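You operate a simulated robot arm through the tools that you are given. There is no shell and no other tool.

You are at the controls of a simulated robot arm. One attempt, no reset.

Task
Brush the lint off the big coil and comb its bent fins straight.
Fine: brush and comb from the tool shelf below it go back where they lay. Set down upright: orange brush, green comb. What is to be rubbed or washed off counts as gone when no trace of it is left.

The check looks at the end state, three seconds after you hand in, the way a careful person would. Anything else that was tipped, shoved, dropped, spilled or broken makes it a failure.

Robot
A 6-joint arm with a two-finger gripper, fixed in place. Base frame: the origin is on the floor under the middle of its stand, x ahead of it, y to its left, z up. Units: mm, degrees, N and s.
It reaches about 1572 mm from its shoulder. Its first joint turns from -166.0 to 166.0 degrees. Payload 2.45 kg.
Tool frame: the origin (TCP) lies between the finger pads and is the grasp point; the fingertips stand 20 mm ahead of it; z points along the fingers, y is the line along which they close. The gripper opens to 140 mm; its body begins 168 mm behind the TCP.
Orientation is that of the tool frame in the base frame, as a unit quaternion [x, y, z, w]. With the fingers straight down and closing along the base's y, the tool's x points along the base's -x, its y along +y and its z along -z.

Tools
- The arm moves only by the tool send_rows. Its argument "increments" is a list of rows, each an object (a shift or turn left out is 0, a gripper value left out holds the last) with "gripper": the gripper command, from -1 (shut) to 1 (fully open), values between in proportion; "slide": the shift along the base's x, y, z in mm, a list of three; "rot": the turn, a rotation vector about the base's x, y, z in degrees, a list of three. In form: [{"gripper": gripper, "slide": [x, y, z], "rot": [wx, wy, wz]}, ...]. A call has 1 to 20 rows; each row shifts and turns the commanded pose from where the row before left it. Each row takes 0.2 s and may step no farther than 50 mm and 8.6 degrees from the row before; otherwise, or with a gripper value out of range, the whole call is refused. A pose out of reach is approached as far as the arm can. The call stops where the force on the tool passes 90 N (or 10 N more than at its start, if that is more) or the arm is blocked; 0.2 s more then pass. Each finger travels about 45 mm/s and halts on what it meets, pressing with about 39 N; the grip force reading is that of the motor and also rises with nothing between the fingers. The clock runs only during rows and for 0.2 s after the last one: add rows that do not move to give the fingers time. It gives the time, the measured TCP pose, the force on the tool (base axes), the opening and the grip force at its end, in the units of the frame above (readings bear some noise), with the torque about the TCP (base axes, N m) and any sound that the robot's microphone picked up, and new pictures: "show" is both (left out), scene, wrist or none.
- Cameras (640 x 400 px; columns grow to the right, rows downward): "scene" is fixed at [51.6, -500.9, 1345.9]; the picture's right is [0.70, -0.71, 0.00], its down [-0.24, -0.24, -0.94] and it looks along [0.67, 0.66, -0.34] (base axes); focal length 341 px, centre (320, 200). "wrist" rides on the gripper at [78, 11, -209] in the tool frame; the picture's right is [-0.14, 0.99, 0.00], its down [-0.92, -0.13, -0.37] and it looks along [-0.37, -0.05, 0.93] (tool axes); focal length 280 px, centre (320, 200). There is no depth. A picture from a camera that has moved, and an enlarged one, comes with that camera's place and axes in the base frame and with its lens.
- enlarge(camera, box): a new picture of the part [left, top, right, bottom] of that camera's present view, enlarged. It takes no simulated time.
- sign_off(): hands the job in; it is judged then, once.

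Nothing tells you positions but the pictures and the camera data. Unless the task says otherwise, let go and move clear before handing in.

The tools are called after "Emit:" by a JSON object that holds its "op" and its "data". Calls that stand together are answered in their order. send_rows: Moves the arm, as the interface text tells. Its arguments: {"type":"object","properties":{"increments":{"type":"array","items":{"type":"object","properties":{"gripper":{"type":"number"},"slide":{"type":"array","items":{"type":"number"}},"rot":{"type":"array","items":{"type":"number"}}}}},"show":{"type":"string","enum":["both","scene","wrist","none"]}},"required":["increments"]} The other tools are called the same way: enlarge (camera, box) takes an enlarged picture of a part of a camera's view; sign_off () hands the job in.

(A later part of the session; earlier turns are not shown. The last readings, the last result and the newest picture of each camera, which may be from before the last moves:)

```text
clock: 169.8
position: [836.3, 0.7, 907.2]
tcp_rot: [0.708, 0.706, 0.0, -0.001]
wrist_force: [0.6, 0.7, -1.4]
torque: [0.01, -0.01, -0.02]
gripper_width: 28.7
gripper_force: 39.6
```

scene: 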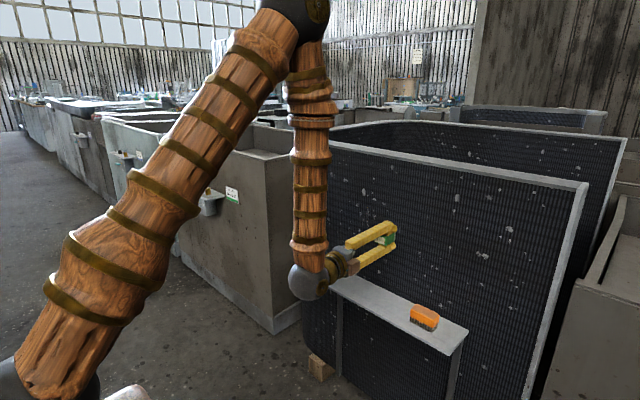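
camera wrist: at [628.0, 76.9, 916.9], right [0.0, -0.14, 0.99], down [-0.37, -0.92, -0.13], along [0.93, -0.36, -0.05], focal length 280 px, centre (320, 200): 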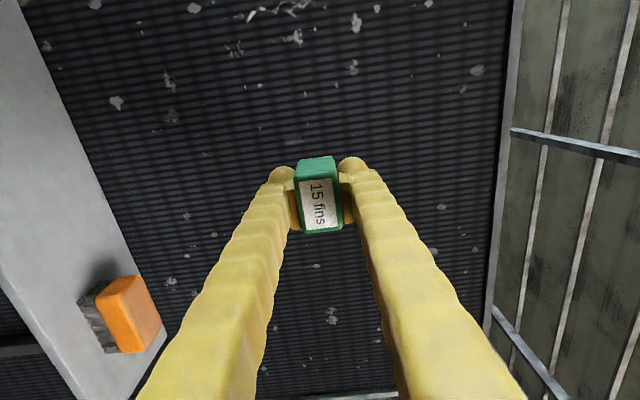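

Emit:
{"op": "send_rows", "data": {"increments": [{"slide": [0, 35, -20]}, {"slide": [0, 35, -25]}, {"slide": [0, 35, -25]}, {"slide": [10, 34.5, -30]}, {"slide": [15, 0, -35]}, {"slide": [15, 0, -35]}, {"slide": [0, 0, -25]}, {}]}}

Emit:
{"op": "enlarge", "data": {"camera": "scene", "box": [310, 220, 430, 320]}}

Emit:
{"op": "enlarge", "data": {"camera": "wrist", "box": [200, 80, 460, 260]}}

```text
clock: 171.6
position: [876.9, 138.3, 710.9]
tcp_rot: [0.708, 0.706, 0.002, 0.001]
wrist_force: [0.2, 0.4, -0.8]
torque: [0.01, 0.01, 0.05]
gripper_width: 28.4
gripper_force: 38.8
camera wrist: at [888.4, 216.6, 920.6], right [0.99, -0.14, 0.0], down [-0.13, -0.92, 0.37], along [-0.05, -0.36, -0.93], focal length 280 px, centre (320, 200)
```

scene: 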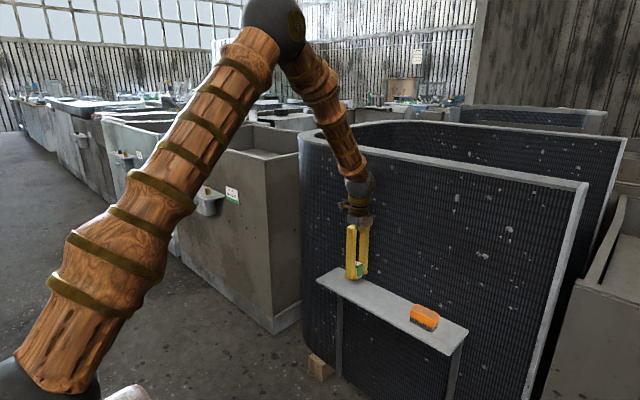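
wrist: 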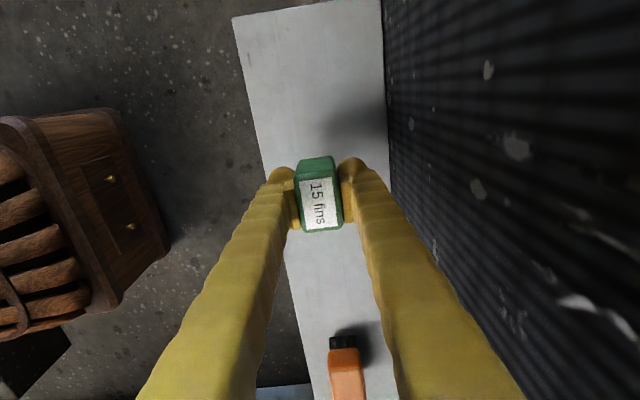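

```text
4.00 times, centred on (370, 270) of scene
camera zoom: at [51.6, -500.9, 1345.9], right [0.7, -0.71, 0.0], down [-0.24, -0.24, -0.94], along [0.67, 0.66, -0.34], focal length 1363 px, centre (120, -80)
```

zoom: 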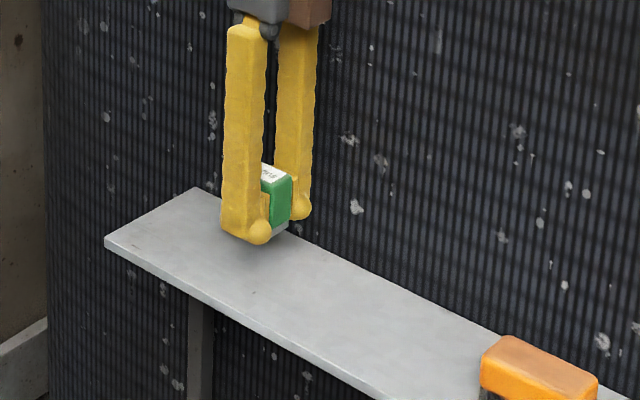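

```text
2.22 times, centred on (330, 170) of wrist
camera zoom: at [888.4, 216.6, 920.6], right [0.99, -0.14, 0.0], down [-0.13, -0.92, 0.37], along [-0.05, -0.36, -0.93], focal length 623 px, centre (298, 267)
```

zoom: 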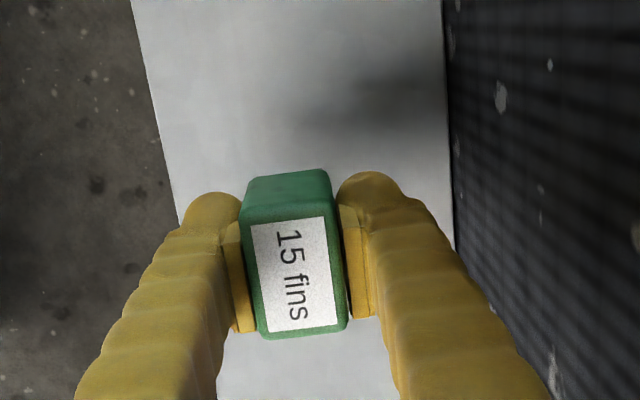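

Emit:
{"op": "send_rows", "data": {"increments": [{"slide": [-1, 1, -20]}, {"slide": [0, 0, -16]}, {"slide": [0, 0, -8]}, {}], "show": "none"}}

Emit:
{"op": "send_rows", "data": {"increments": [{"slide": [0, 0, -2]}, {}], "show": "none"}}

Emit:
{"op": "send_rows", "data": {"increments": [{"slide": [0, 0, -1.5]}, {}], "show": "none"}}

Emit:
{"op": "send_rows", "data": {"increments": [{"slide": [0, 0, -1]}, {}], "show": "none"}}

```text
clock: 172.6
position: [876.1, 141.2, 667.7]
tcp_rot: [0.708, 0.707, 0.0, -0.001]
wrist_force: [-0.2, 0.7, -0.9]
torque: [0.01, 0.01, 0.03]
gripper_width: 28.2
gripper_force: 39.0
```

```text
clock: 173.2
position: [876.0, 141.2, 666.7]
tcp_rot: [0.707, 0.707, 0.001, -0.001]
wrist_force: [-0.3, 0.5, -1.1]
torque: [-0.01, 0.01, 0.02]
gripper_width: 28.8
gripper_force: 38.9
```

```text
clock: 173.8
position: [876.1, 141.5, 664.1]
tcp_rot: [0.708, 0.706, 0.0, -0.001]
wrist_force: [-0.8, 0.3, 0.0]
torque: [-0.04, 0.03, -0.02]
gripper_width: 28.7
gripper_force: 38.7
```

```text
clock: 174.4
position: [875.7, 140.9, 663.8]
tcp_rot: [0.708, 0.706, 0.001, -0.001]
wrist_force: [-0.4, 0.1, -0.8]
torque: [0.02, -0.01, -0.01]
gripper_width: 28.9
gripper_force: 39.1
```

Emit:
{"op": "send_rows", "data": {"increments": [{"slide": [0, 0, -1]}, {}], "show": "none"}}

Emit:
{"op": "send_rows", "data": {"increments": [{"slide": [0, 0, -1]}, {}], "show": "none"}}

Emit:
{"op": "send_rows", "data": {"increments": [{"slide": [0, 0, -1]}, {}], "show": "none"}}

Emit:
{"op": "enlarge", "data": {"camera": "scene", "box": [340, 260, 380, 300]}}

```text
clock: 175.0
position: [876.9, 140.9, 662.2]
tcp_rot: [0.708, 0.706, 0.001, -0.001]
wrist_force: [0.0, 0.1, -1.3]
torque: [0.02, -0.04, -0.03]
gripper_width: 28.4
gripper_force: 39.2
```

```text
clock: 175.6
position: [875.6, 141.6, 661.1]
tcp_rot: [0.708, 0.706, 0.001, -0.001]
wrist_force: [-0.4, -0.1, -0.8]
torque: [0.0, 0.03, 0.03]
gripper_width: 28.6
gripper_force: 39.0
```

```text
clock: 176.2
position: [876.9, 141.4, 660.8]
tcp_rot: [0.708, 0.706, 0.002, 0.0]
wrist_force: [-4.2, -0.2, 13.3]
torque: [-0.07, 0.15, 0.0]
gripper_width: 28.6
gripper_force: 38.5
```

```text
10.00 times, centred on (360, 280) of scene
camera zoom: at [51.6, -500.9, 1345.9], right [0.7, -0.71, 0.0], down [-0.24, -0.24, -0.94], along [0.67, 0.66, -0.34], focal length 3407 px, centre (-80, -600)
```

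zoom: 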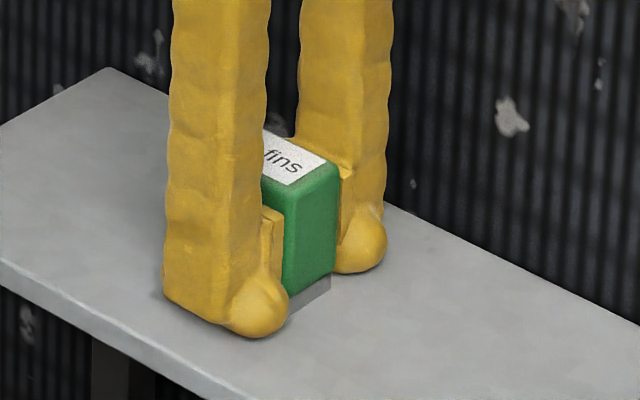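

The comb rests on the shelf with the fingertips nearly flush, which confirms the diagnosis. I'll release it, raise the gripper 12 mm, and regrip higher on the body.

Emit:
{"op": "send_rows", "data": {"increments": [{"slide": [0, 0, 0.6]}, {"gripper": -0.4}, {}, {}, {"slide": [0, 0, 6]}, {"slide": [0, 0, 6]}, {}]}}

Emit:
{"op": "enlarge", "data": {"camera": "wrist", "box": [200, 80, 460, 260]}}

Emit:
{"op": "enlarge", "data": {"camera": "scene", "box": [340, 260, 380, 300]}}

```text
clock: 177.8
position: [876.6, 142.4, 672.1]
tcp_rot: [0.707, 0.707, 0.0, -0.001]
wrist_force: [-0.6, -0.1, -0.6]
torque: [-0.02, 0.0, 0.0]
gripper_width: 42.1
gripper_force: 0.0
camera wrist: at [887.4, 218.2, 881.7], right [0.99, -0.14, 0.0], down [-0.13, -0.92, 0.37], along [-0.05, -0.36, -0.93], focal length 280 px, centre (320, 200)
```

scene: 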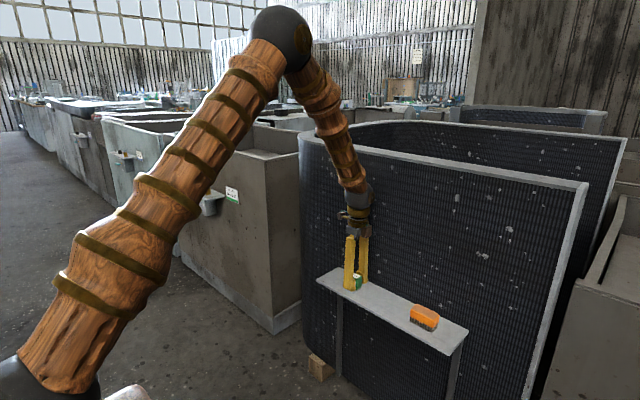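
wrist: 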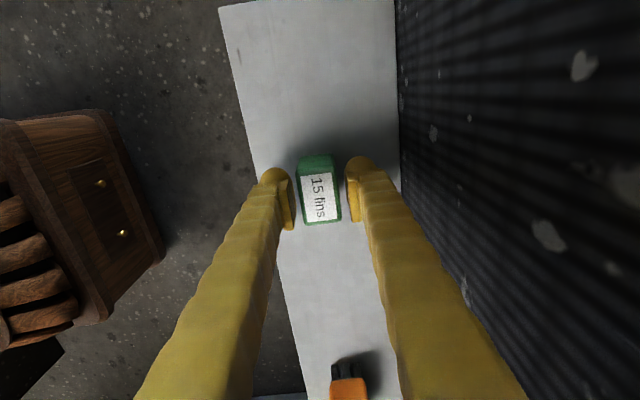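

```text
2.22 times, centred on (330, 170) of wrist
camera zoom: at [887.4, 218.2, 881.7], right [0.99, -0.14, 0.0], down [-0.13, -0.92, 0.37], along [-0.05, -0.36, -0.93], focal length 623 px, centre (298, 267)
```

zoom: 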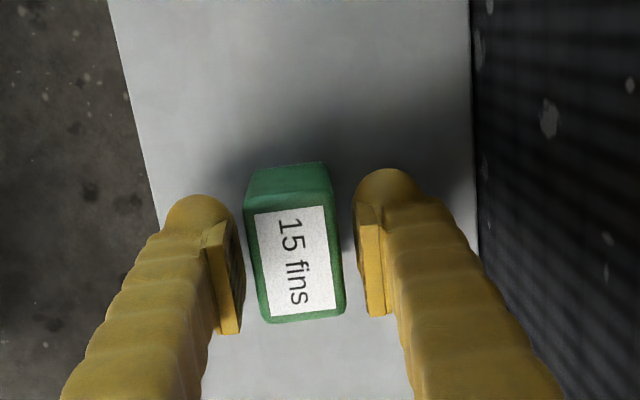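

```text
10.00 times, centred on (360, 280) of scene
camera zoom: at [51.6, -500.9, 1345.9], right [0.7, -0.71, 0.0], down [-0.24, -0.24, -0.94], along [0.67, 0.66, -0.34], focal length 3407 px, centre (-80, -600)
```

zoom: 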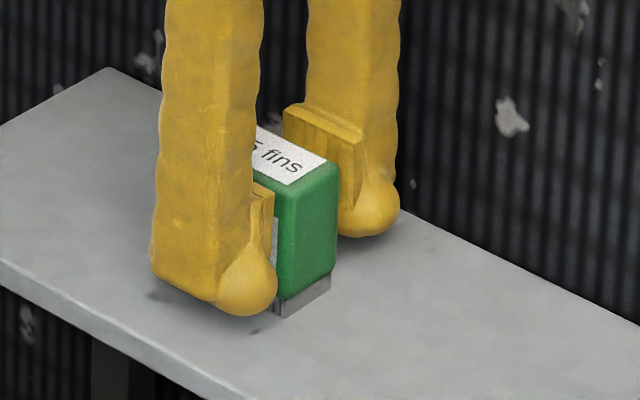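

The comb stands upright. I'll lower 3 mm for more pad overlap, close, and lift, leaving the teeth about 11 mm ahead of the fingertips.

Emit:
{"op": "send_rows", "data": {"increments": [{"slide": [0, -1, -3]}, {"gripper": -1}, {}, {}, {}, {}, {"slide": [0, 0, 4]}, {"slide": [0, 0, 10]}, {"slide": [0, 0, 16]}, {"slide": [0, 0, 20]}, {}]}}

Emit:
{"op": "enlarge", "data": {"camera": "scene", "box": [340, 245, 380, 285]}}

Emit:
{"op": "enlarge", "data": {"camera": "wrist", "box": [200, 80, 460, 260]}}

```text
clock: 180.2
position: [875.5, 139.9, 718.9]
tcp_rot: [0.708, 0.706, 0.001, 0.0]
wrist_force: [-0.7, 0.2, -0.6]
torque: [0.0, 0.0, 0.0]
gripper_width: 28.4
gripper_force: 38.5
camera wrist: at [886.9, 216.9, 928.9], right [0.99, -0.14, 0.0], down [-0.13, -0.92, 0.37], along [-0.05, -0.36, -0.93], focal length 280 px, centre (320, 200)
```

scene: 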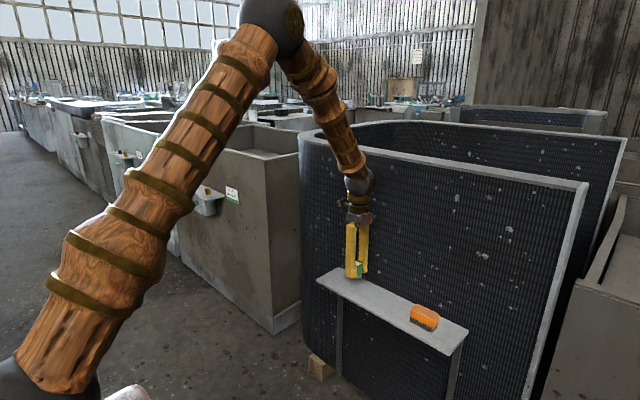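
wrist: 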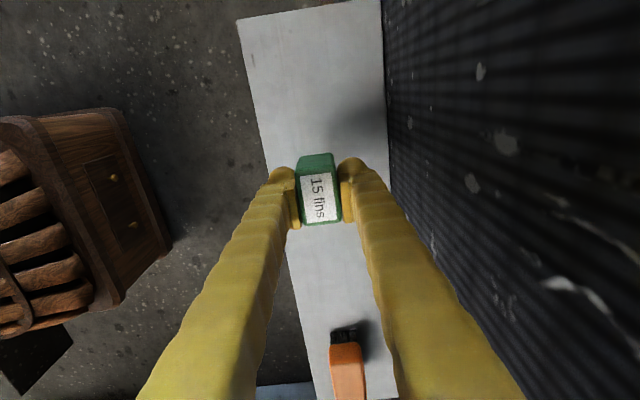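

```text
10.00 times, centred on (360, 265) of scene
camera zoom: at [51.6, -500.9, 1345.9], right [0.7, -0.71, 0.0], down [-0.24, -0.24, -0.94], along [0.67, 0.66, -0.34], focal length 3407 px, centre (-80, -450)
```

zoom: 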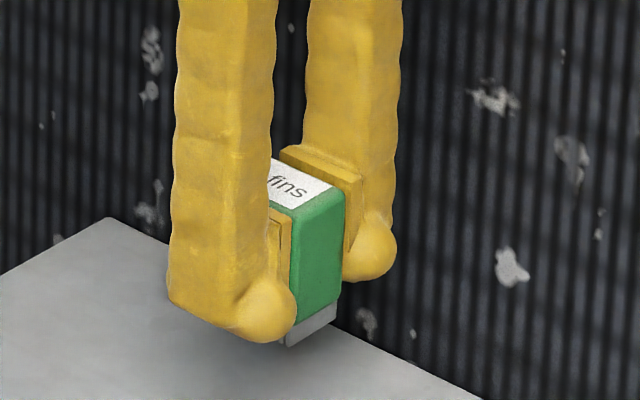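

```text
2.22 times, centred on (330, 170) of wrist
camera zoom: at [886.9, 216.9, 928.9], right [0.99, -0.14, 0.0], down [-0.13, -0.92, 0.37], along [-0.05, -0.36, -0.93], focal length 623 px, centre (298, 267)
```

zoom: 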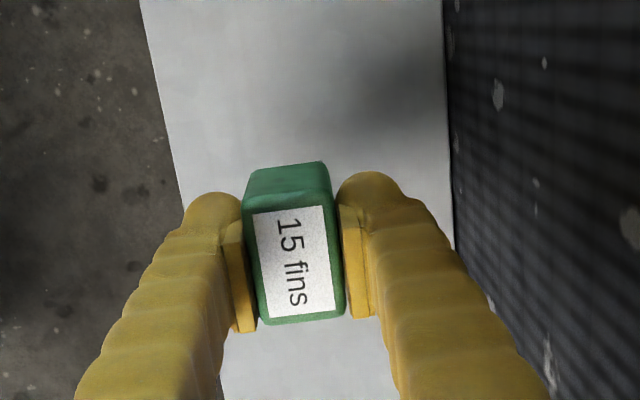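

The teeth now protrude well past the fingertips. I'll go back to y≈0, pitch to horizontal, and return to the fins.

Emit:
{"op": "send_rows", "data": {"increments": [{"slide": [0, 0, 40]}, {"slide": [-8, 0, 40]}, {"slide": [-8, -28, 30]}, {"slide": [-8, -28, 30]}, {"slide": [-8, -28, 26]}, {"slide": [-8, -28, 20]}, {"slide": [0, -28, 0]}, {}], "show": "none"}}

```text
clock: 182.0
position: [837.4, -1.2, 905.1]
tcp_rot: [0.708, 0.706, 0.0, 0.0]
wrist_force: [-0.4, -0.9, -1.0]
torque: [0.0, -0.01, 0.03]
gripper_width: 28.4
gripper_force: 38.4
```

Emit:
{"op": "send_rows", "data": {"increments": [{"rot": [0, -6, 0]}, {"rot": [0, -6, 0]}, {"rot": [0, -6, 0]}, {"rot": [0, -6, 0]}, {"rot": [0, -6, 0]}, {"rot": [0, -6, 0]}, {"rot": [0, -6, 0]}, {"rot": [0, -6, 0]}, {"rot": [0, -6, 0]}, {"rot": [0, -6, 0]}, {"rot": [0, -6, 0]}, {"rot": [0, -6, 0]}, {"rot": [0, -6, 0]}, {"rot": [0, -6, 0]}, {"rot": [0, -6, 0]}, {}], "show": "none"}}

Emit:
{"op": "send_rows", "data": {"increments": [{"slide": [5, 40, 10]}, {"slide": [5, 40, 10]}, {"slide": [5, 41, 10]}, {"slide": [5, 42, 10]}, {"slide": [25, 0, 0]}, {"slide": [20, 0, 0]}, {}], "show": "scene"}}

Emit:
{"op": "enlarge", "data": {"camera": "scene", "box": [340, 180, 390, 230]}}

```text
clock: 185.4
position: [835.6, 0.1, 906.0]
tcp_rot: [0.499, 0.5, 0.501, 0.5]
wrist_force: [0.5, 1.1, -0.8]
torque: [-0.01, 0.02, 0.01]
gripper_width: 28.7
gripper_force: 38.8
```

```text
clock: 187.0
position: [900.6, 161.6, 946.1]
tcp_rot: [0.5, 0.5, 0.501, 0.499]
wrist_force: [-0.3, -0.4, -1.4]
torque: [-0.04, -0.03, -0.01]
gripper_width: 28.8
gripper_force: 39.0
```

scene: 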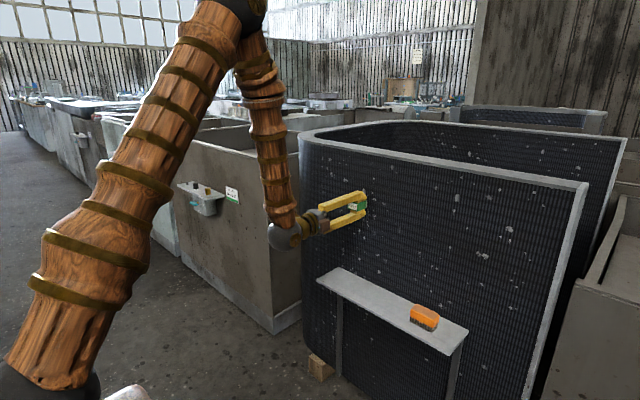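

```text
8.00 times, centred on (365, 205) of scene
camera zoom: at [51.6, -500.9, 1345.9], right [0.7, -0.71, 0.0], down [-0.24, -0.24, -0.94], along [0.67, 0.66, -0.34], focal length 2726 px, centre (-40, 160)
```

zoom: 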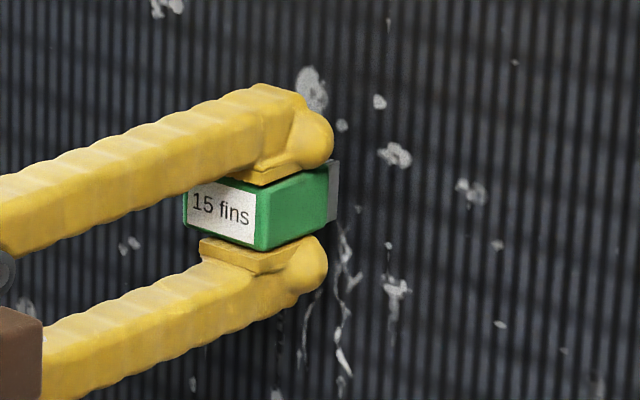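

The protrusion is clearly larger. I'll creep to contact, expected near x≈921, keeping the force under 25 N.

Emit:
{"op": "send_rows", "data": {"increments": [{"slide": [12, 0, 0]}, {"slide": [4, 0, 0]}, {}], "show": "none"}}

Emit:
{"op": "send_rows", "data": {"increments": [{"slide": [1.5, 0, 0]}, {}], "show": "none"}}

Emit:
{"op": "send_rows", "data": {"increments": [{"slide": [1, 0, 0]}, {}], "show": "none"}}

Emit:
{"op": "send_rows", "data": {"increments": [{"slide": [1, 0, 0]}, {}], "show": "none"}}

```text
clock: 187.8
position: [917.5, 162.7, 945.2]
tcp_rot: [0.5, 0.5, 0.501, 0.499]
wrist_force: [-0.3, -0.8, -1.2]
torque: [0.01, -0.01, -0.01]
gripper_width: 28.9
gripper_force: 38.8
```

```text
clock: 188.4
position: [918.1, 163.2, 945.3]
tcp_rot: [0.5, 0.5, 0.5, 0.499]
wrist_force: [0.8, -0.6, -1.4]
torque: [-0.01, 0.0, 0.01]
gripper_width: 28.6
gripper_force: 39.0
```

```text
clock: 189.0
position: [919.4, 163.0, 945.5]
tcp_rot: [0.501, 0.499, 0.501, 0.499]
wrist_force: [-2.8, -1.5, -0.8]
torque: [-0.03, 0.02, 0.04]
gripper_width: 28.9
gripper_force: 39.4
```

```text
clock: 189.6
position: [919.8, 163.3, 945.0]
tcp_rot: [0.5, 0.5, 0.501, 0.499]
wrist_force: [-27.7, 0.8, 0.6]
torque: [0.02, -0.03, 0.14]
gripper_width: 28.2
gripper_force: 38.8
```

Contact at x≈919.5. I'll ease to about 20 N and stroke down.

Emit:
{"op": "send_rows", "data": {"increments": [{"slide": [-0.3, 0, 0]}, {"slide": [0, 0, -6]}, {"slide": [0, 0, -6]}, {"slide": [0, 0, -6]}, {"slide": [0, 0, -6]}], "show": "none"}}

Emit:
{"op": "enlarge", "data": {"camera": "scene", "box": [345, 190, 395, 240]}}

```text
clock: 190.8
position: [919.4, 163.4, 920.8]
tcp_rot: [0.499, 0.499, 0.502, 0.5]
wrist_force: [-19.7, -1.7, 5.5]
torque: [0.0, -0.08, 0.02]
gripper_width: 28.6
gripper_force: 38.9
```

```text
8.00 times, centred on (370, 215) of scene
camera zoom: at [51.6, -500.9, 1345.9], right [0.7, -0.71, 0.0], down [-0.24, -0.24, -0.94], along [0.67, 0.66, -0.34], focal length 2726 px, centre (-80, 80)
```

zoom: 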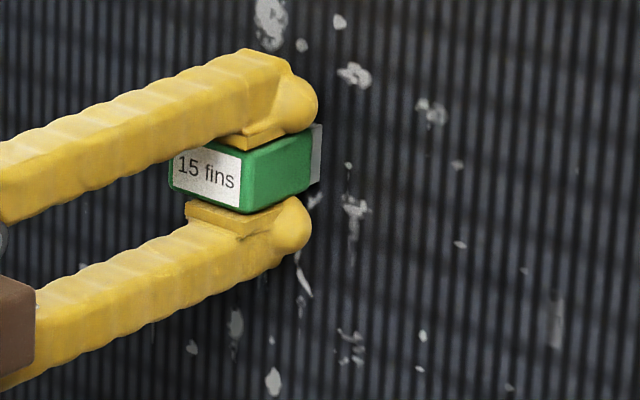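

Good, steady contact at about 20 N. I'll continue down.

Emit:
{"op": "send_rows", "data": {"increments": [{"slide": [0, 0, -6]}, {"slide": [0, 0, -6]}, {"slide": [0, 0, -6]}, {"slide": [0, 0, -6]}, {"slide": [0, 0, -6]}], "show": "none"}}

Emit:
{"op": "enlarge", "data": {"camera": "scene", "box": [345, 190, 395, 240]}}

```text
clock: 192.0
position: [920.0, 162.3, 891.4]
tcp_rot: [0.5, 0.5, 0.501, 0.499]
wrist_force: [-0.8, -0.3, -0.3]
torque: [0.01, 0.01, 0.0]
gripper_width: 28.6
gripper_force: 38.8
```

```text
8.00 times, centred on (370, 215) of scene
camera zoom: at [51.6, -500.9, 1345.9], right [0.7, -0.71, 0.0], down [-0.24, -0.24, -0.94], along [0.67, 0.66, -0.34], focal length 2726 px, centre (-80, 80)
```

zoom: 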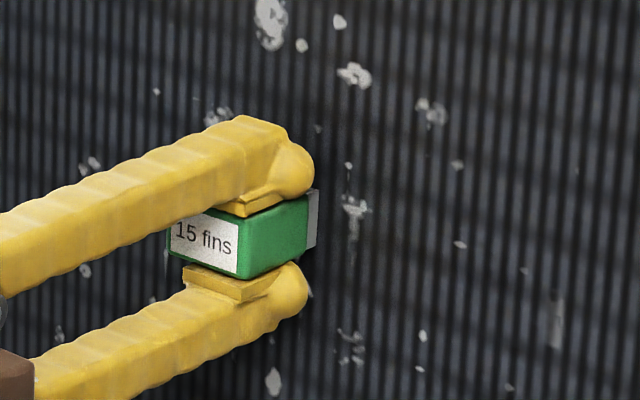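

Contact was lost, so I'll press in and continue down.

Emit:
{"op": "send_rows", "data": {"increments": [{"slide": [0.7, 0, 0]}, {}], "show": "none"}}

Emit:
{"op": "send_rows", "data": {"increments": [{"slide": [0.4, 0, 0]}, {}], "show": "none"}}

```text
clock: 192.6
position: [920.4, 164.5, 890.7]
tcp_rot: [0.5, 0.5, 0.501, 0.499]
wrist_force: [-17.7, 0.3, -0.2]
torque: [0.01, 0.04, 0.0]
gripper_width: 28.9
gripper_force: 39.3
```

```text
clock: 193.2
position: [919.9, 162.8, 891.4]
tcp_rot: [0.501, 0.5, 0.501, 0.499]
wrist_force: [-37.1, 0.1, 0.2]
torque: [0.03, 0.0, 0.13]
gripper_width: 28.5
gripper_force: 38.5
```

Emit:
{"op": "send_rows", "data": {"increments": [{"slide": [-0.3, 0, 6]}, {"slide": [0, 0, 6]}, {"slide": [0, 0, 6]}, {"slide": [0, 0, 6]}], "show": "none"}}

Emit:
{"op": "send_rows", "data": {"increments": [{"slide": [0, 0, -6]}, {"slide": [0, 0, -6]}, {"slide": [0.1, 0, -6]}, {"slide": [0.1, 0, -6]}, {"slide": [0.1, 0, -6]}], "show": "none"}}

Emit:
{"op": "enlarge", "data": {"camera": "scene", "box": [345, 190, 395, 240]}}

```text
clock: 194.2
position: [919.8, 162.6, 915.6]
tcp_rot: [0.5, 0.5, 0.501, 0.498]
wrist_force: [-37.2, 0.2, -10.7]
torque: [-0.02, 0.17, 0.04]
gripper_width: 28.7
gripper_force: 39.4
```

```text
clock: 195.4
position: [921.7, 163.0, 884.8]
tcp_rot: [0.5, 0.5, 0.502, 0.499]
wrist_force: [-0.2, 0.0, -1.4]
torque: [-0.01, 0.0, 0.02]
gripper_width: 28.4
gripper_force: 39.0
```

```text
8.00 times, centred on (370, 215) of scene
camera zoom: at [51.6, -500.9, 1345.9], right [0.7, -0.71, 0.0], down [-0.24, -0.24, -0.94], along [0.67, 0.66, -0.34], focal length 2726 px, centre (-80, 80)
```

zoom: 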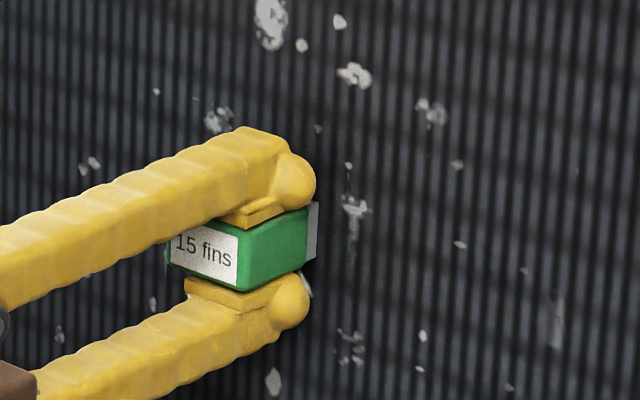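

Emit:
{"op": "send_rows", "data": {"increments": [{"slide": [0.6, 0, 0]}, {}], "show": "none"}}

Emit:
{"op": "send_rows", "data": {"increments": [{"slide": [0.4, 0, 0]}, {}], "show": "none"}}

```text
clock: 196.0
position: [921.4, 162.8, 886.2]
tcp_rot: [0.501, 0.5, 0.5, 0.499]
wrist_force: [-13.2, 0.5, 0.1]
torque: [-0.01, -0.04, -0.08]
gripper_width: 28.7
gripper_force: 38.9
```

```text
clock: 196.6
position: [921.8, 164.0, 885.7]
tcp_rot: [0.5, 0.499, 0.501, 0.499]
wrist_force: [-21.2, 1.7, 1.0]
torque: [0.01, -0.04, -0.06]
gripper_width: 28.7
gripper_force: 38.9
```

Emit:
{"op": "send_rows", "data": {"increments": [{"slide": [0.1, 0, -6]}, {"slide": [0.1, 0, -6]}], "show": "none"}}

Emit:
{"op": "send_rows", "data": {"increments": [{"slide": [0.1, 0, -6]}, {"slide": [0.1, 0, -6]}], "show": "none"}}

Emit:
{"op": "enlarge", "data": {"camera": "scene", "box": [345, 190, 395, 240]}}

```text
clock: 197.2
position: [921.5, 161.9, 873.4]
tcp_rot: [0.501, 0.499, 0.501, 0.499]
wrist_force: [-39.1, 1.0, 10.2]
torque: [0.02, -0.18, 0.03]
gripper_width: 28.9
gripper_force: 38.7
```

```text
clock: 197.8
position: [922.1, 161.2, 861.4]
tcp_rot: [0.499, 0.499, 0.502, 0.5]
wrist_force: [-36.4, -1.6, 10.7]
torque: [0.02, -0.18, -0.03]
gripper_width: 28.6
gripper_force: 39.0
```

```text
8.00 times, centred on (370, 215) of scene
camera zoom: at [51.6, -500.9, 1345.9], right [0.7, -0.71, 0.0], down [-0.24, -0.24, -0.94], along [0.67, 0.66, -0.34], focal length 2726 px, centre (-80, 80)
```

zoom: 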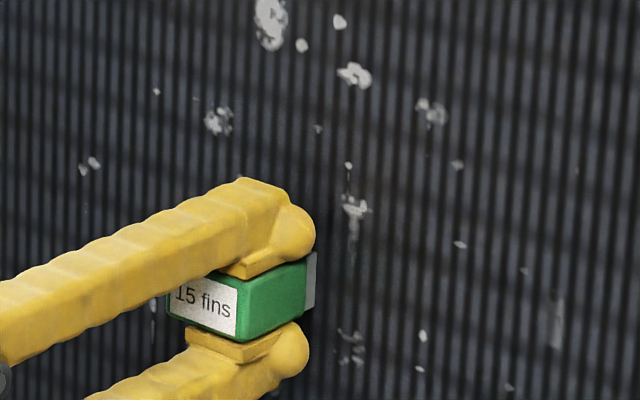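

The section down to z≈890 is now straight. I'll continue down gently without advancing further.

Emit:
{"op": "send_rows", "data": {"increments": [{"slide": [-0.2, 0, -6]}, {"slide": [0, 0, -6]}], "show": "none"}}

Emit:
{"op": "send_rows", "data": {"increments": [{"slide": [0, 0, -6]}, {"slide": [0, 0, -6]}], "show": "none"}}

```text
clock: 198.4
position: [921.9, 160.9, 849.1]
tcp_rot: [0.5, 0.501, 0.501, 0.499]
wrist_force: [-28.2, 0.0, 7.3]
torque: [0.02, -0.09, -0.01]
gripper_width: 28.4
gripper_force: 39.2
```

```text
clock: 199.0
position: [923.4, 162.5, 839.5]
tcp_rot: [0.5, 0.499, 0.501, 0.5]
wrist_force: [-31.3, -1.1, 8.7]
torque: [-0.01, -0.11, 0.0]
gripper_width: 28.5
gripper_force: 39.2
```

Emit:
{"op": "send_rows", "data": {"increments": [{"slide": [-0.1, 0, -6]}, {"slide": [0, 0, -6]}], "show": "none"}}

Emit:
{"op": "send_rows", "data": {"increments": [{"slide": [0, 0, -6]}, {"slide": [0, 0, -4]}], "show": "none"}}

Emit:
{"op": "enlarge", "data": {"camera": "scene", "box": [345, 190, 395, 240]}}

```text
clock: 199.6
position: [922.4, 161.9, 825.6]
tcp_rot: [0.5, 0.5, 0.501, 0.499]
wrist_force: [-12.8, -0.3, 2.1]
torque: [0.01, -0.03, -0.09]
gripper_width: 28.4
gripper_force: 38.8
```

```text
clock: 200.2
position: [921.7, 163.2, 816.2]
tcp_rot: [0.499, 0.5, 0.501, 0.499]
wrist_force: [0.4, 0.2, 0.2]
torque: [0.02, 0.0, -0.01]
gripper_width: 28.6
gripper_force: 38.5
```

```text
8.00 times, centred on (370, 215) of scene
camera zoom: at [51.6, -500.9, 1345.9], right [0.7, -0.71, 0.0], down [-0.24, -0.24, -0.94], along [0.67, 0.66, -0.34], focal length 2726 px, centre (-80, 80)
```

zoom: 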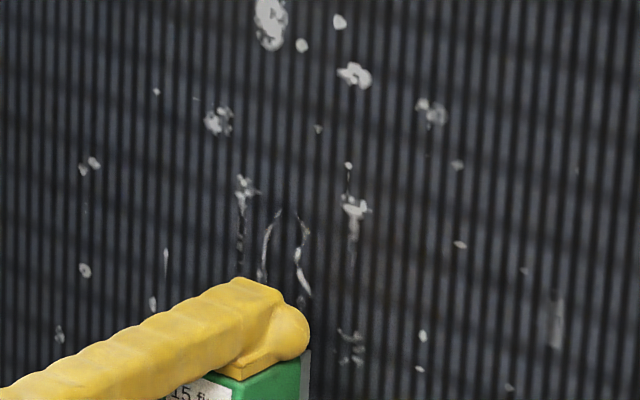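

It works, with each section needing a few passes. I'll stroke back up over the remaining lower part, retreating slightly as the force rises.

Emit:
{"op": "send_rows", "data": {"increments": [{"slide": [0.6, 0, 0]}, {}], "show": "none"}}

Emit:
{"op": "send_rows", "data": {"increments": [{"slide": [0.5, 0, 0]}, {}], "show": "none"}}

```text
clock: 200.8
position: [922.2, 162.1, 815.6]
tcp_rot: [0.499, 0.5, 0.501, 0.5]
wrist_force: [-5.1, 0.2, -1.6]
torque: [0.04, 0.05, -0.09]
gripper_width: 28.6
gripper_force: 39.4
```

```text
clock: 201.4
position: [922.4, 163.1, 815.0]
tcp_rot: [0.5, 0.5, 0.501, 0.499]
wrist_force: [-30.4, -2.6, 2.7]
torque: [0.01, -0.06, 0.0]
gripper_width: 28.6
gripper_force: 39.2
```

Emit:
{"op": "send_rows", "data": {"increments": [{"slide": [-0.2, 0, 6]}, {"slide": [-0.1, 0, 6]}, {"slide": [0, 0, 6]}], "show": "none"}}

Emit:
{"op": "send_rows", "data": {"increments": [{"slide": [0, 0, 6]}, {"slide": [0, 0, 6]}, {"slide": [0, 0, 6]}], "show": "none"}}

Emit:
{"op": "send_rows", "data": {"increments": [{"slide": [0, 0, 6]}, {"slide": [0, 0, 6]}, {"slide": [0, 0, 6]}], "show": "none"}}

```text
clock: 202.2
position: [922.7, 162.2, 833.1]
tcp_rot: [0.499, 0.5, 0.501, 0.499]
wrist_force: [-24.9, -0.2, -8.5]
torque: [-0.04, 0.17, -0.01]
gripper_width: 28.6
gripper_force: 38.6
```

```text
clock: 203.0
position: [923.3, 162.3, 850.7]
tcp_rot: [0.5, 0.5, 0.501, 0.499]
wrist_force: [-16.7, 0.6, -5.1]
torque: [0.01, 0.1, -0.06]
gripper_width: 28.7
gripper_force: 38.6
```

```text
clock: 203.8
position: [921.0, 163.1, 869.7]
tcp_rot: [0.5, 0.499, 0.501, 0.499]
wrist_force: [-3.0, 0.0, -1.3]
torque: [-0.01, -0.02, -0.03]
gripper_width: 28.5
gripper_force: 39.1
```

Emit:
{"op": "send_rows", "data": {"increments": [{"slide": [0.5, 0, 6]}, {"slide": [0.1, 0, 6]}, {"slide": [0, 0, 6]}], "show": "none"}}

Emit:
{"op": "enlarge", "data": {"camera": "scene", "box": [345, 190, 395, 240]}}

```text
clock: 204.6
position: [923.4, 163.1, 886.1]
tcp_rot: [0.5, 0.5, 0.5, 0.499]
wrist_force: [-30.6, -0.2, -10.9]
torque: [-0.01, 0.14, 0.04]
gripper_width: 28.5
gripper_force: 38.7
```

```text
8.00 times, centred on (370, 215) of scene
camera zoom: at [51.6, -500.9, 1345.9], right [0.7, -0.71, 0.0], down [-0.24, -0.24, -0.94], along [0.67, 0.66, -0.34], focal length 2726 px, centre (-80, 80)
```

zoom: 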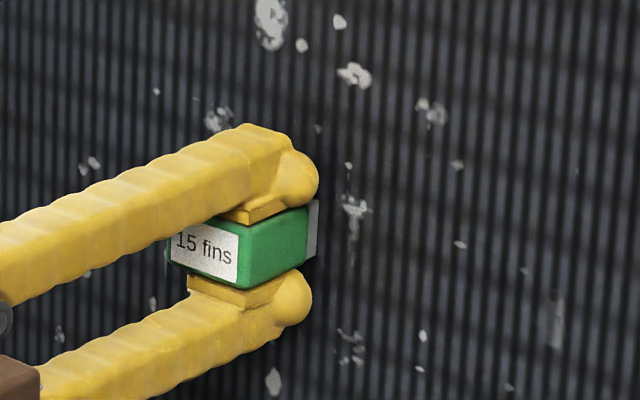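

Looking better. I'll do another down pass over the lower section.

Emit:
{"op": "send_rows", "data": {"increments": [{"slide": [0, 0, -6]}, {"slide": [0, 0, -6]}, {"slide": [0, 0, -6]}], "show": "none"}}

Emit:
{"op": "send_rows", "data": {"increments": [{"slide": [0.1, 0, -6]}, {"slide": [0.1, 0, -6]}, {"slide": [0, 0, -6]}], "show": "none"}}

```text
clock: 205.4
position: [924.3, 162.0, 869.8]
tcp_rot: [0.5, 0.5, 0.501, 0.499]
wrist_force: [-27.1, 1.0, 6.1]
torque: [0.03, -0.14, -0.02]
gripper_width: 28.9
gripper_force: 39.1
```

```text
clock: 206.2
position: [923.2, 162.8, 851.8]
tcp_rot: [0.5, 0.5, 0.501, 0.5]
wrist_force: [-33.1, 1.8, 8.3]
torque: [-0.02, -0.13, -0.02]
gripper_width: 28.7
gripper_force: 38.5
```

Emit:
{"op": "send_rows", "data": {"increments": [{"slide": [0, 0, -6]}, {"slide": [0, 0, -6]}, {"slide": [0, 0, -6]}], "show": "none"}}

Emit:
{"op": "send_rows", "data": {"increments": [{"slide": [0, 0, -6]}, {"slide": [0, 0, -6]}, {"slide": [0, 0, -4]}], "show": "none"}}

Emit:
{"op": "enlarge", "data": {"camera": "scene", "box": [345, 190, 395, 240]}}

```text
clock: 207.0
position: [922.7, 163.2, 833.8]
tcp_rot: [0.5, 0.5, 0.501, 0.499]
wrist_force: [-26.1, -0.4, 6.2]
torque: [0.02, -0.06, -0.04]
gripper_width: 28.5
gripper_force: 39.2
```

```text
clock: 207.8
position: [923.8, 163.0, 817.1]
tcp_rot: [0.5, 0.501, 0.501, 0.498]
wrist_force: [-23.6, 0.2, 7.5]
torque: [0.02, -0.04, -0.02]
gripper_width: 28.4
gripper_force: 38.8
```

```text
8.00 times, centred on (370, 215) of scene
camera zoom: at [51.6, -500.9, 1345.9], right [0.7, -0.71, 0.0], down [-0.24, -0.24, -0.94], along [0.67, 0.66, -0.34], focal length 2726 px, centre (-80, 80)
```

zoom: 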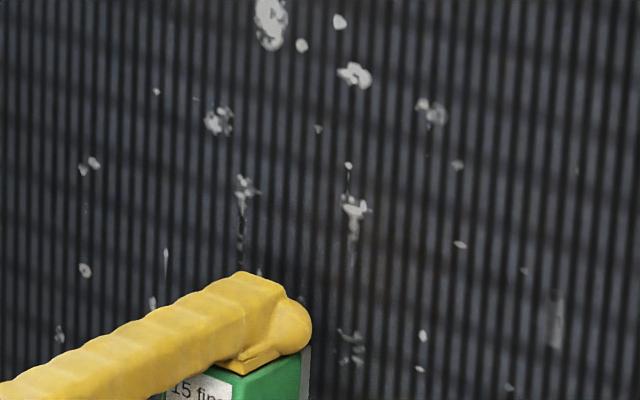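

The visible part is straight now. One more up pass over the bottom, then I'll retreat and inspect.

Emit:
{"op": "send_rows", "data": {"increments": [{"slide": [0, 0, 6]}, {"slide": [0, 0, 6]}, {"slide": [0, 0, 6]}, {"slide": [0, 0, 6]}], "show": "none"}}

Emit:
{"op": "send_rows", "data": {"increments": [{"slide": [0, 0, 6]}, {"slide": [0, 0, 6]}, {"slide": [0, 0, 6]}, {"slide": [0, 0, 6]}], "show": "none"}}

Emit:
{"op": "send_rows", "data": {"increments": [{"slide": [0, 0, 6]}, {"slide": [0, 0, 6]}, {"slide": [-5, 0, 0]}, {"slide": [-30, 0, 30]}, {"slide": [-5, 0, 40]}, {"slide": [0, 0, 40]}, {}], "show": "wrist"}}

Emit:
{"op": "enlarge", "data": {"camera": "scene", "box": [345, 190, 395, 240]}}

Emit:
{"op": "enlarge", "data": {"camera": "wrist", "box": [130, 120, 290, 220]}}

```text
clock: 208.8
position: [923.2, 163.8, 842.5]
tcp_rot: [0.499, 0.499, 0.501, 0.5]
wrist_force: [-4.9, -0.3, 0.1]
torque: [0.01, 0.03, -0.06]
gripper_width: 28.5
gripper_force: 39.4
```

```text
clock: 209.8
position: [923.2, 163.0, 865.6]
tcp_rot: [0.499, 0.5, 0.501, 0.499]
wrist_force: [-0.4, -0.2, -1.1]
torque: [0.01, 0.02, 0.03]
gripper_width: 28.5
gripper_force: 39.1
```

```text
clock: 211.4
position: [883.0, 164.3, 987.2]
tcp_rot: [0.5, 0.5, 0.501, 0.499]
wrist_force: [-0.3, 0.8, 0.1]
torque: [0.01, -0.01, -0.04]
gripper_width: 28.5
gripper_force: 38.8
camera wrist: at [674.7, 240.6, 997.7], right [0.0, -0.14, 0.99], down [-0.37, -0.92, -0.13], along [0.93, -0.36, -0.05], focal length 280 px, centre (320, 200)
```

wrist: 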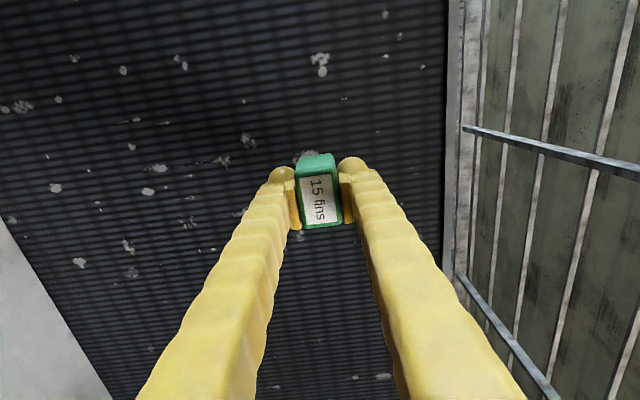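

```text
8.00 times, centred on (370, 215) of scene
camera zoom: at [51.6, -500.9, 1345.9], right [0.7, -0.71, 0.0], down [-0.24, -0.24, -0.94], along [0.67, 0.66, -0.34], focal length 2726 px, centre (-80, 80)
```

zoom: 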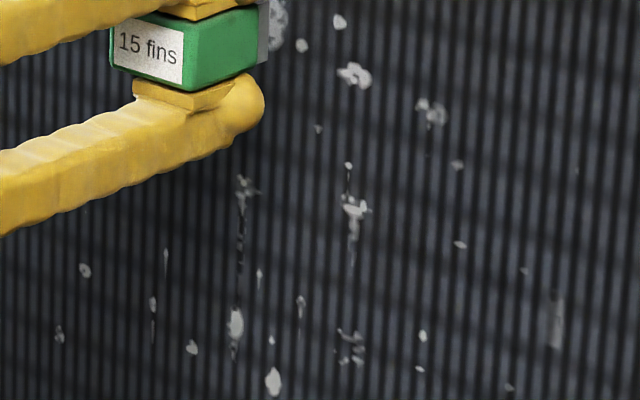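

```text
4.00 times, centred on (210, 170) of wrist
camera zoom: at [674.7, 240.6, 997.7], right [0.0, -0.14, 0.99], down [-0.37, -0.92, -0.13], along [0.93, -0.36, -0.05], focal length 1122 px, centre (760, 320)
```

zoom: 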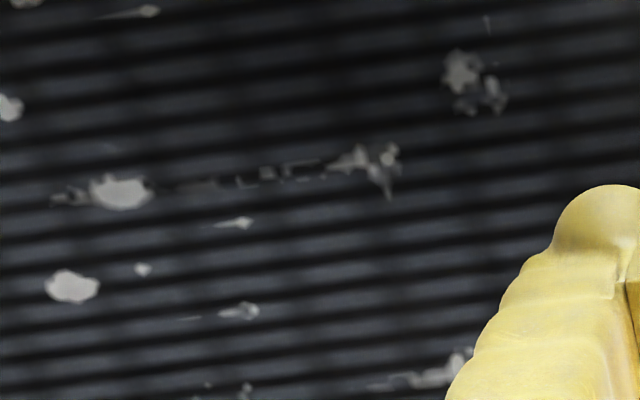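

The squiggle is gone; the small teardrop specks left match the unchanged background texture. I'll move away and check the whole area for traces.

Emit:
{"op": "send_rows", "data": {"increments": [{"slide": [-15, -10, -20]}, {"slide": [-15, -40, -20]}, {"slide": [-15, -40, -20]}, {"slide": [0, -40, -20]}, {"slide": [0, -33, -2]}, {}], "show": "both"}}

Emit:
{"op": "enlarge", "data": {"camera": "scene", "box": [345, 180, 395, 230]}}

Emit:
{"op": "enlarge", "data": {"camera": "scene", "box": [355, 185, 385, 205]}}

Emit:
{"op": "enlarge", "data": {"camera": "wrist", "box": [200, 0, 400, 125]}}

```text
clock: 212.8
position: [839.0, 2.0, 905.4]
tcp_rot: [0.5, 0.5, 0.501, 0.499]
wrist_force: [-1.1, 0.3, -1.3]
torque: [-0.02, -0.01, -0.05]
gripper_width: 28.6
gripper_force: 39.3
camera wrist: at [630.5, 78.0, 916.6], right [0.0, -0.14, 0.99], down [-0.37, -0.92, -0.13], along [0.93, -0.36, -0.05], focal length 280 px, centre (320, 200)
```

scene: 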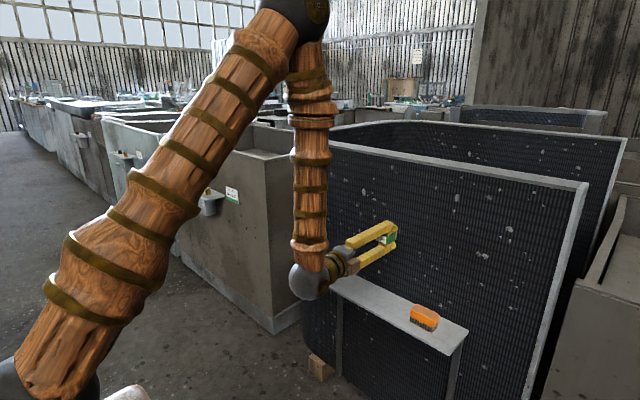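
wrist: 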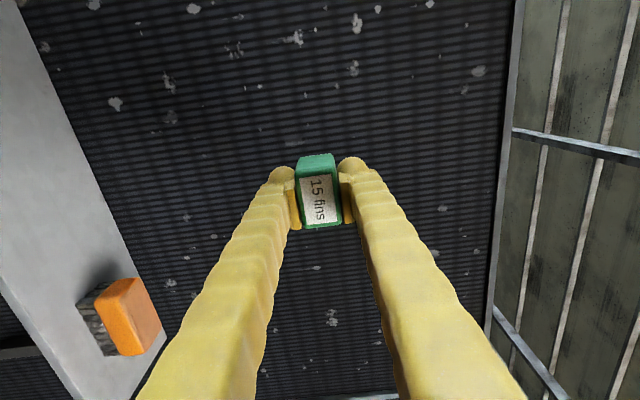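

```text
8.00 times, centred on (370, 205) of scene
camera zoom: at [51.6, -500.9, 1345.9], right [0.7, -0.71, 0.0], down [-0.24, -0.24, -0.94], along [0.67, 0.66, -0.34], focal length 2726 px, centre (-80, 160)
```

zoom: 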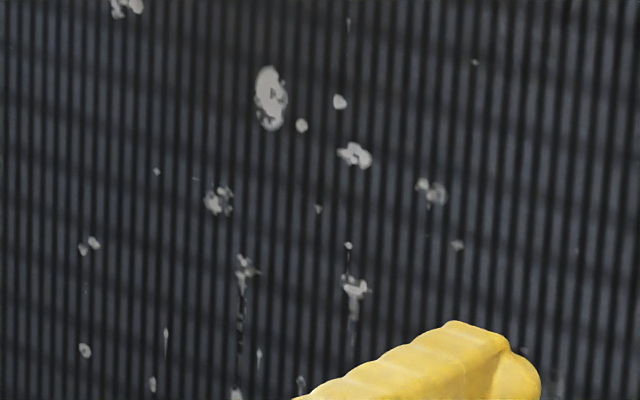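

```text
16.00 times, centred on (370, 195) of scene
camera zoom: at [51.6, -500.9, 1345.9], right [0.7, -0.71, 0.0], down [-0.24, -0.24, -0.94], along [0.67, 0.66, -0.34], focal length 5451 px, centre (-480, 280)
```

zoom: 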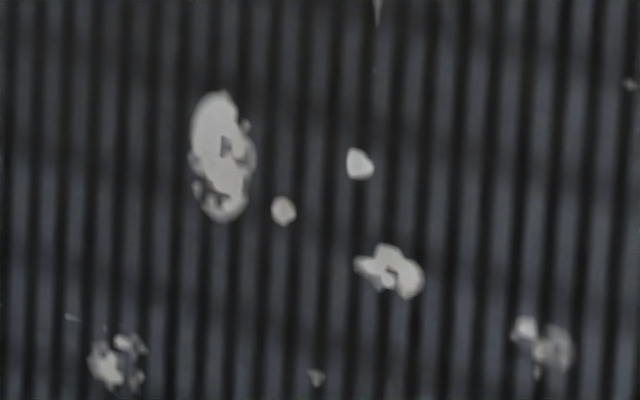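

```text
3.20 times, centred on (300, 62) of wrist
camera zoom: at [630.5, 78.0, 916.6], right [0.0, -0.14, 0.99], down [-0.37, -0.92, -0.13], along [0.93, -0.36, -0.05], focal length 897 px, centre (384, 640)
```

zoom: 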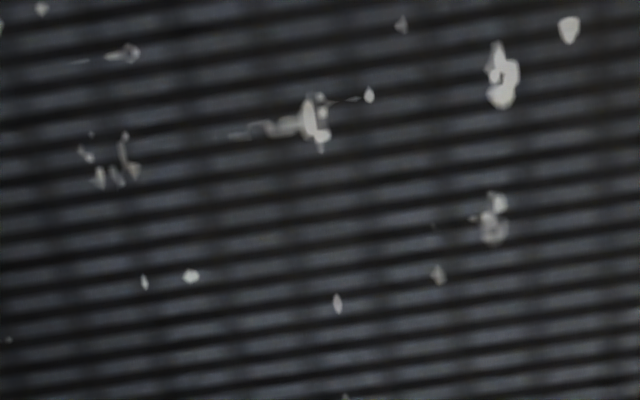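

No trace is visible. As with the lint, I'll do one more gentle full-length pass for certainty before putting the comb back.

Emit:
{"op": "send_rows", "data": {"increments": [{"slide": [10, 40, 10]}, {"slide": [10, 40, 12]}, {"slide": [10, 40, 12]}, {"slide": [10, 40, 12]}, {"slide": [25, 0, 0]}, {"slide": [14, 0, 0]}, {}], "show": "none"}}

Emit:
{"op": "send_rows", "data": {"increments": [{"slide": [2, 0, 0]}, {}], "show": "none"}}

Emit:
{"op": "send_rows", "data": {"increments": [{"slide": [1, 0, 0]}, {}], "show": "none"}}

```text
clock: 214.4
position: [917.6, 160.8, 951.2]
tcp_rot: [0.5, 0.5, 0.501, 0.499]
wrist_force: [-0.5, -0.5, -1.1]
torque: [-0.02, -0.01, 0.03]
gripper_width: 28.6
gripper_force: 38.8
```

```text
clock: 215.0
position: [920.3, 161.0, 951.9]
tcp_rot: [0.5, 0.501, 0.5, 0.499]
wrist_force: [-0.2, -1.0, -0.5]
torque: [-0.01, -0.02, -0.02]
gripper_width: 28.6
gripper_force: 39.1
```

```text
clock: 215.6
position: [920.2, 161.1, 951.9]
tcp_rot: [0.499, 0.5, 0.501, 0.5]
wrist_force: [1.0, 0.1, -1.0]
torque: [-0.01, 0.02, 0.0]
gripper_width: 28.5
gripper_force: 39.0
```

Emit:
{"op": "send_rows", "data": {"increments": [{"slide": [1, 0, 0]}, {}], "show": "none"}}

Emit:
{"op": "send_rows", "data": {"increments": [{"slide": [0.8, 0, 0]}, {}], "show": "none"}}

Emit:
{"op": "send_rows", "data": {"increments": [{"slide": [0.6, 0, 0]}, {}], "show": "none"}}

```text
clock: 216.2
position: [921.5, 160.1, 952.9]
tcp_rot: [0.5, 0.5, 0.501, 0.499]
wrist_force: [0.5, -0.4, -1.3]
torque: [0.0, 0.0, 0.01]
gripper_width: 28.6
gripper_force: 38.9
```

```text
clock: 216.8
position: [922.9, 160.9, 952.6]
tcp_rot: [0.5, 0.5, 0.501, 0.499]
wrist_force: [0.4, 0.4, -1.4]
torque: [-0.01, 0.0, -0.01]
gripper_width: 28.6
gripper_force: 38.6
```

```text
clock: 217.4
position: [922.8, 158.9, 951.1]
tcp_rot: [0.5, 0.5, 0.501, 0.499]
wrist_force: [0.4, -0.6, -0.2]
torque: [0.0, 0.0, 0.0]
gripper_width: 28.6
gripper_force: 38.9
```

Emit:
{"op": "send_rows", "data": {"increments": [{"slide": [0.6, 0, 0]}, {}], "show": "none"}}

Emit:
{"op": "send_rows", "data": {"increments": [{"slide": [0.5, 0, 0]}, {}], "show": "none"}}

```text
clock: 218.0
position: [923.3, 159.8, 951.8]
tcp_rot: [0.5, 0.5, 0.5, 0.499]
wrist_force: [-5.2, -0.3, -0.5]
torque: [-0.02, 0.02, -0.01]
gripper_width: 28.7
gripper_force: 39.2
```

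```text
clock: 218.6
position: [924.5, 160.3, 952.4]
tcp_rot: [0.5, 0.499, 0.501, 0.499]
wrist_force: [-27.9, -2.4, 1.7]
torque: [0.0, -0.04, 0.01]
gripper_width: 28.5
gripper_force: 38.9
```

Contact is good at 28 N. I'll do the final pass down.

Emit:
{"op": "send_rows", "data": {"increments": [{"slide": [0, 0, -6]}, {"slide": [0, 0, -6]}, {"slide": [0, 0, -6]}, {"slide": [0, 0, -6]}], "show": "none"}}

Emit:
{"op": "send_rows", "data": {"increments": [{"slide": [0.1, 0, -6]}, {"slide": [0.1, 0, -6]}, {"slide": [0, 0, -6]}, {"slide": [0, 0, -6]}], "show": "none"}}

```text
clock: 219.6
position: [924.5, 159.3, 927.7]
tcp_rot: [0.5, 0.501, 0.501, 0.498]
wrist_force: [-33.6, 1.0, 8.7]
torque: [0.03, -0.13, 0.03]
gripper_width: 28.5
gripper_force: 39.3
```

```text
clock: 220.6
position: [924.0, 160.3, 904.7]
tcp_rot: [0.5, 0.5, 0.502, 0.499]
wrist_force: [-31.7, 0.3, 8.7]
torque: [0.03, -0.11, 0.01]
gripper_width: 28.6
gripper_force: 39.1
```

Emit:
{"op": "send_rows", "data": {"increments": [{"slide": [0, 0, -6]}, {"slide": [0, 0, -6]}, {"slide": [0, 0, -6]}, {"slide": [0, 0, -6]}], "show": "none"}}

Emit:
{"op": "send_rows", "data": {"increments": [{"slide": [0.05, 0, -6]}, {"slide": [0.05, 0, -6]}, {"slide": [0, 0, -6]}, {"slide": [0, 0, -6]}], "show": "none"}}

Emit:
{"op": "send_rows", "data": {"increments": [{"slide": [0.05, 0, -6]}, {"slide": [0.05, 0, -6]}, {"slide": [0, 0, -6]}, {"slide": [0, 0, -6]}, {"slide": [0, 0, -6]}], "show": "none"}}

```text
clock: 221.6
position: [923.6, 160.0, 880.0]
tcp_rot: [0.5, 0.5, 0.501, 0.499]
wrist_force: [-25.2, -0.1, 7.2]
torque: [0.06, -0.09, -0.01]
gripper_width: 28.5
gripper_force: 39.0
```

```text
clock: 222.6
position: [925.0, 160.1, 856.8]
tcp_rot: [0.5, 0.5, 0.5, 0.5]
wrist_force: [-23.1, -0.7, 5.7]
torque: [0.02, -0.07, 0.01]
gripper_width: 28.9
gripper_force: 39.4
```

```text
clock: 223.8
position: [925.5, 159.5, 826.2]
tcp_rot: [0.499, 0.5, 0.502, 0.499]
wrist_force: [-36.5, 0.5, 10.3]
torque: [0.02, -0.16, 0.01]
gripper_width: 28.4
gripper_force: 39.3
```

A full pass was made in contact. Now I'll retreat, pitch back, and return the comb to its place.

Emit:
{"op": "send_rows", "data": {"increments": [{"slide": [-5, 0, 0]}, {"slide": [-35, 0, 10]}, {"slide": [-30, -10, 20]}, {"slide": [-19, -30, 20]}, {"slide": [0, -40, 20]}, {"slide": [0, -40, 8]}, {"slide": [0, -40, 0]}, {}], "show": "none"}}

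Emit:
{"op": "enlarge", "data": {"camera": "scene", "box": [345, 180, 395, 230]}}

Emit:
{"op": "enlarge", "data": {"camera": "wrist", "box": [200, 0, 400, 125]}}

```text
clock: 225.6
position: [837.3, 0.5, 903.9]
tcp_rot: [0.5, 0.5, 0.5, 0.5]
wrist_force: [0.0, 0.0, -0.3]
torque: [-0.01, 0.0, 0.0]
gripper_width: 28.5
gripper_force: 39.3
```

```text
8.00 times, centred on (370, 205) of scene
camera zoom: at [51.6, -500.9, 1345.9], right [0.7, -0.71, 0.0], down [-0.24, -0.24, -0.94], along [0.67, 0.66, -0.34], focal length 2726 px, centre (-80, 160)
```

zoom: 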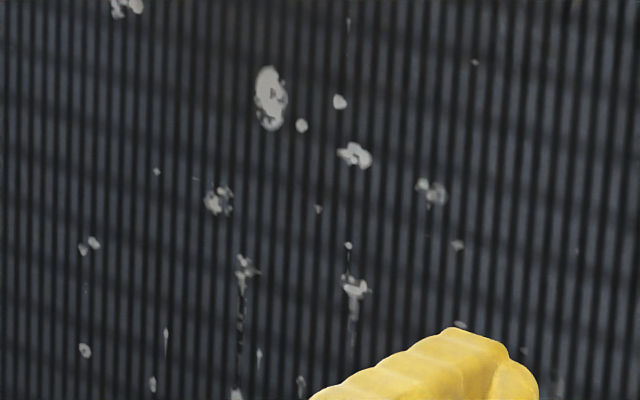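

```text
3.20 times, centred on (300, 62) of wrist
camera zoom: at [628.2, 77.3, 914.8], right [0.0, -0.14, 0.99], down [-0.37, -0.92, -0.13], along [0.93, -0.36, -0.05], focal length 897 px, centre (384, 640)
```

zoom: 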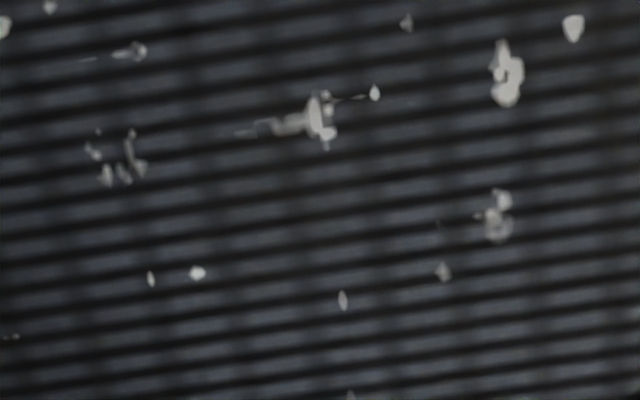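

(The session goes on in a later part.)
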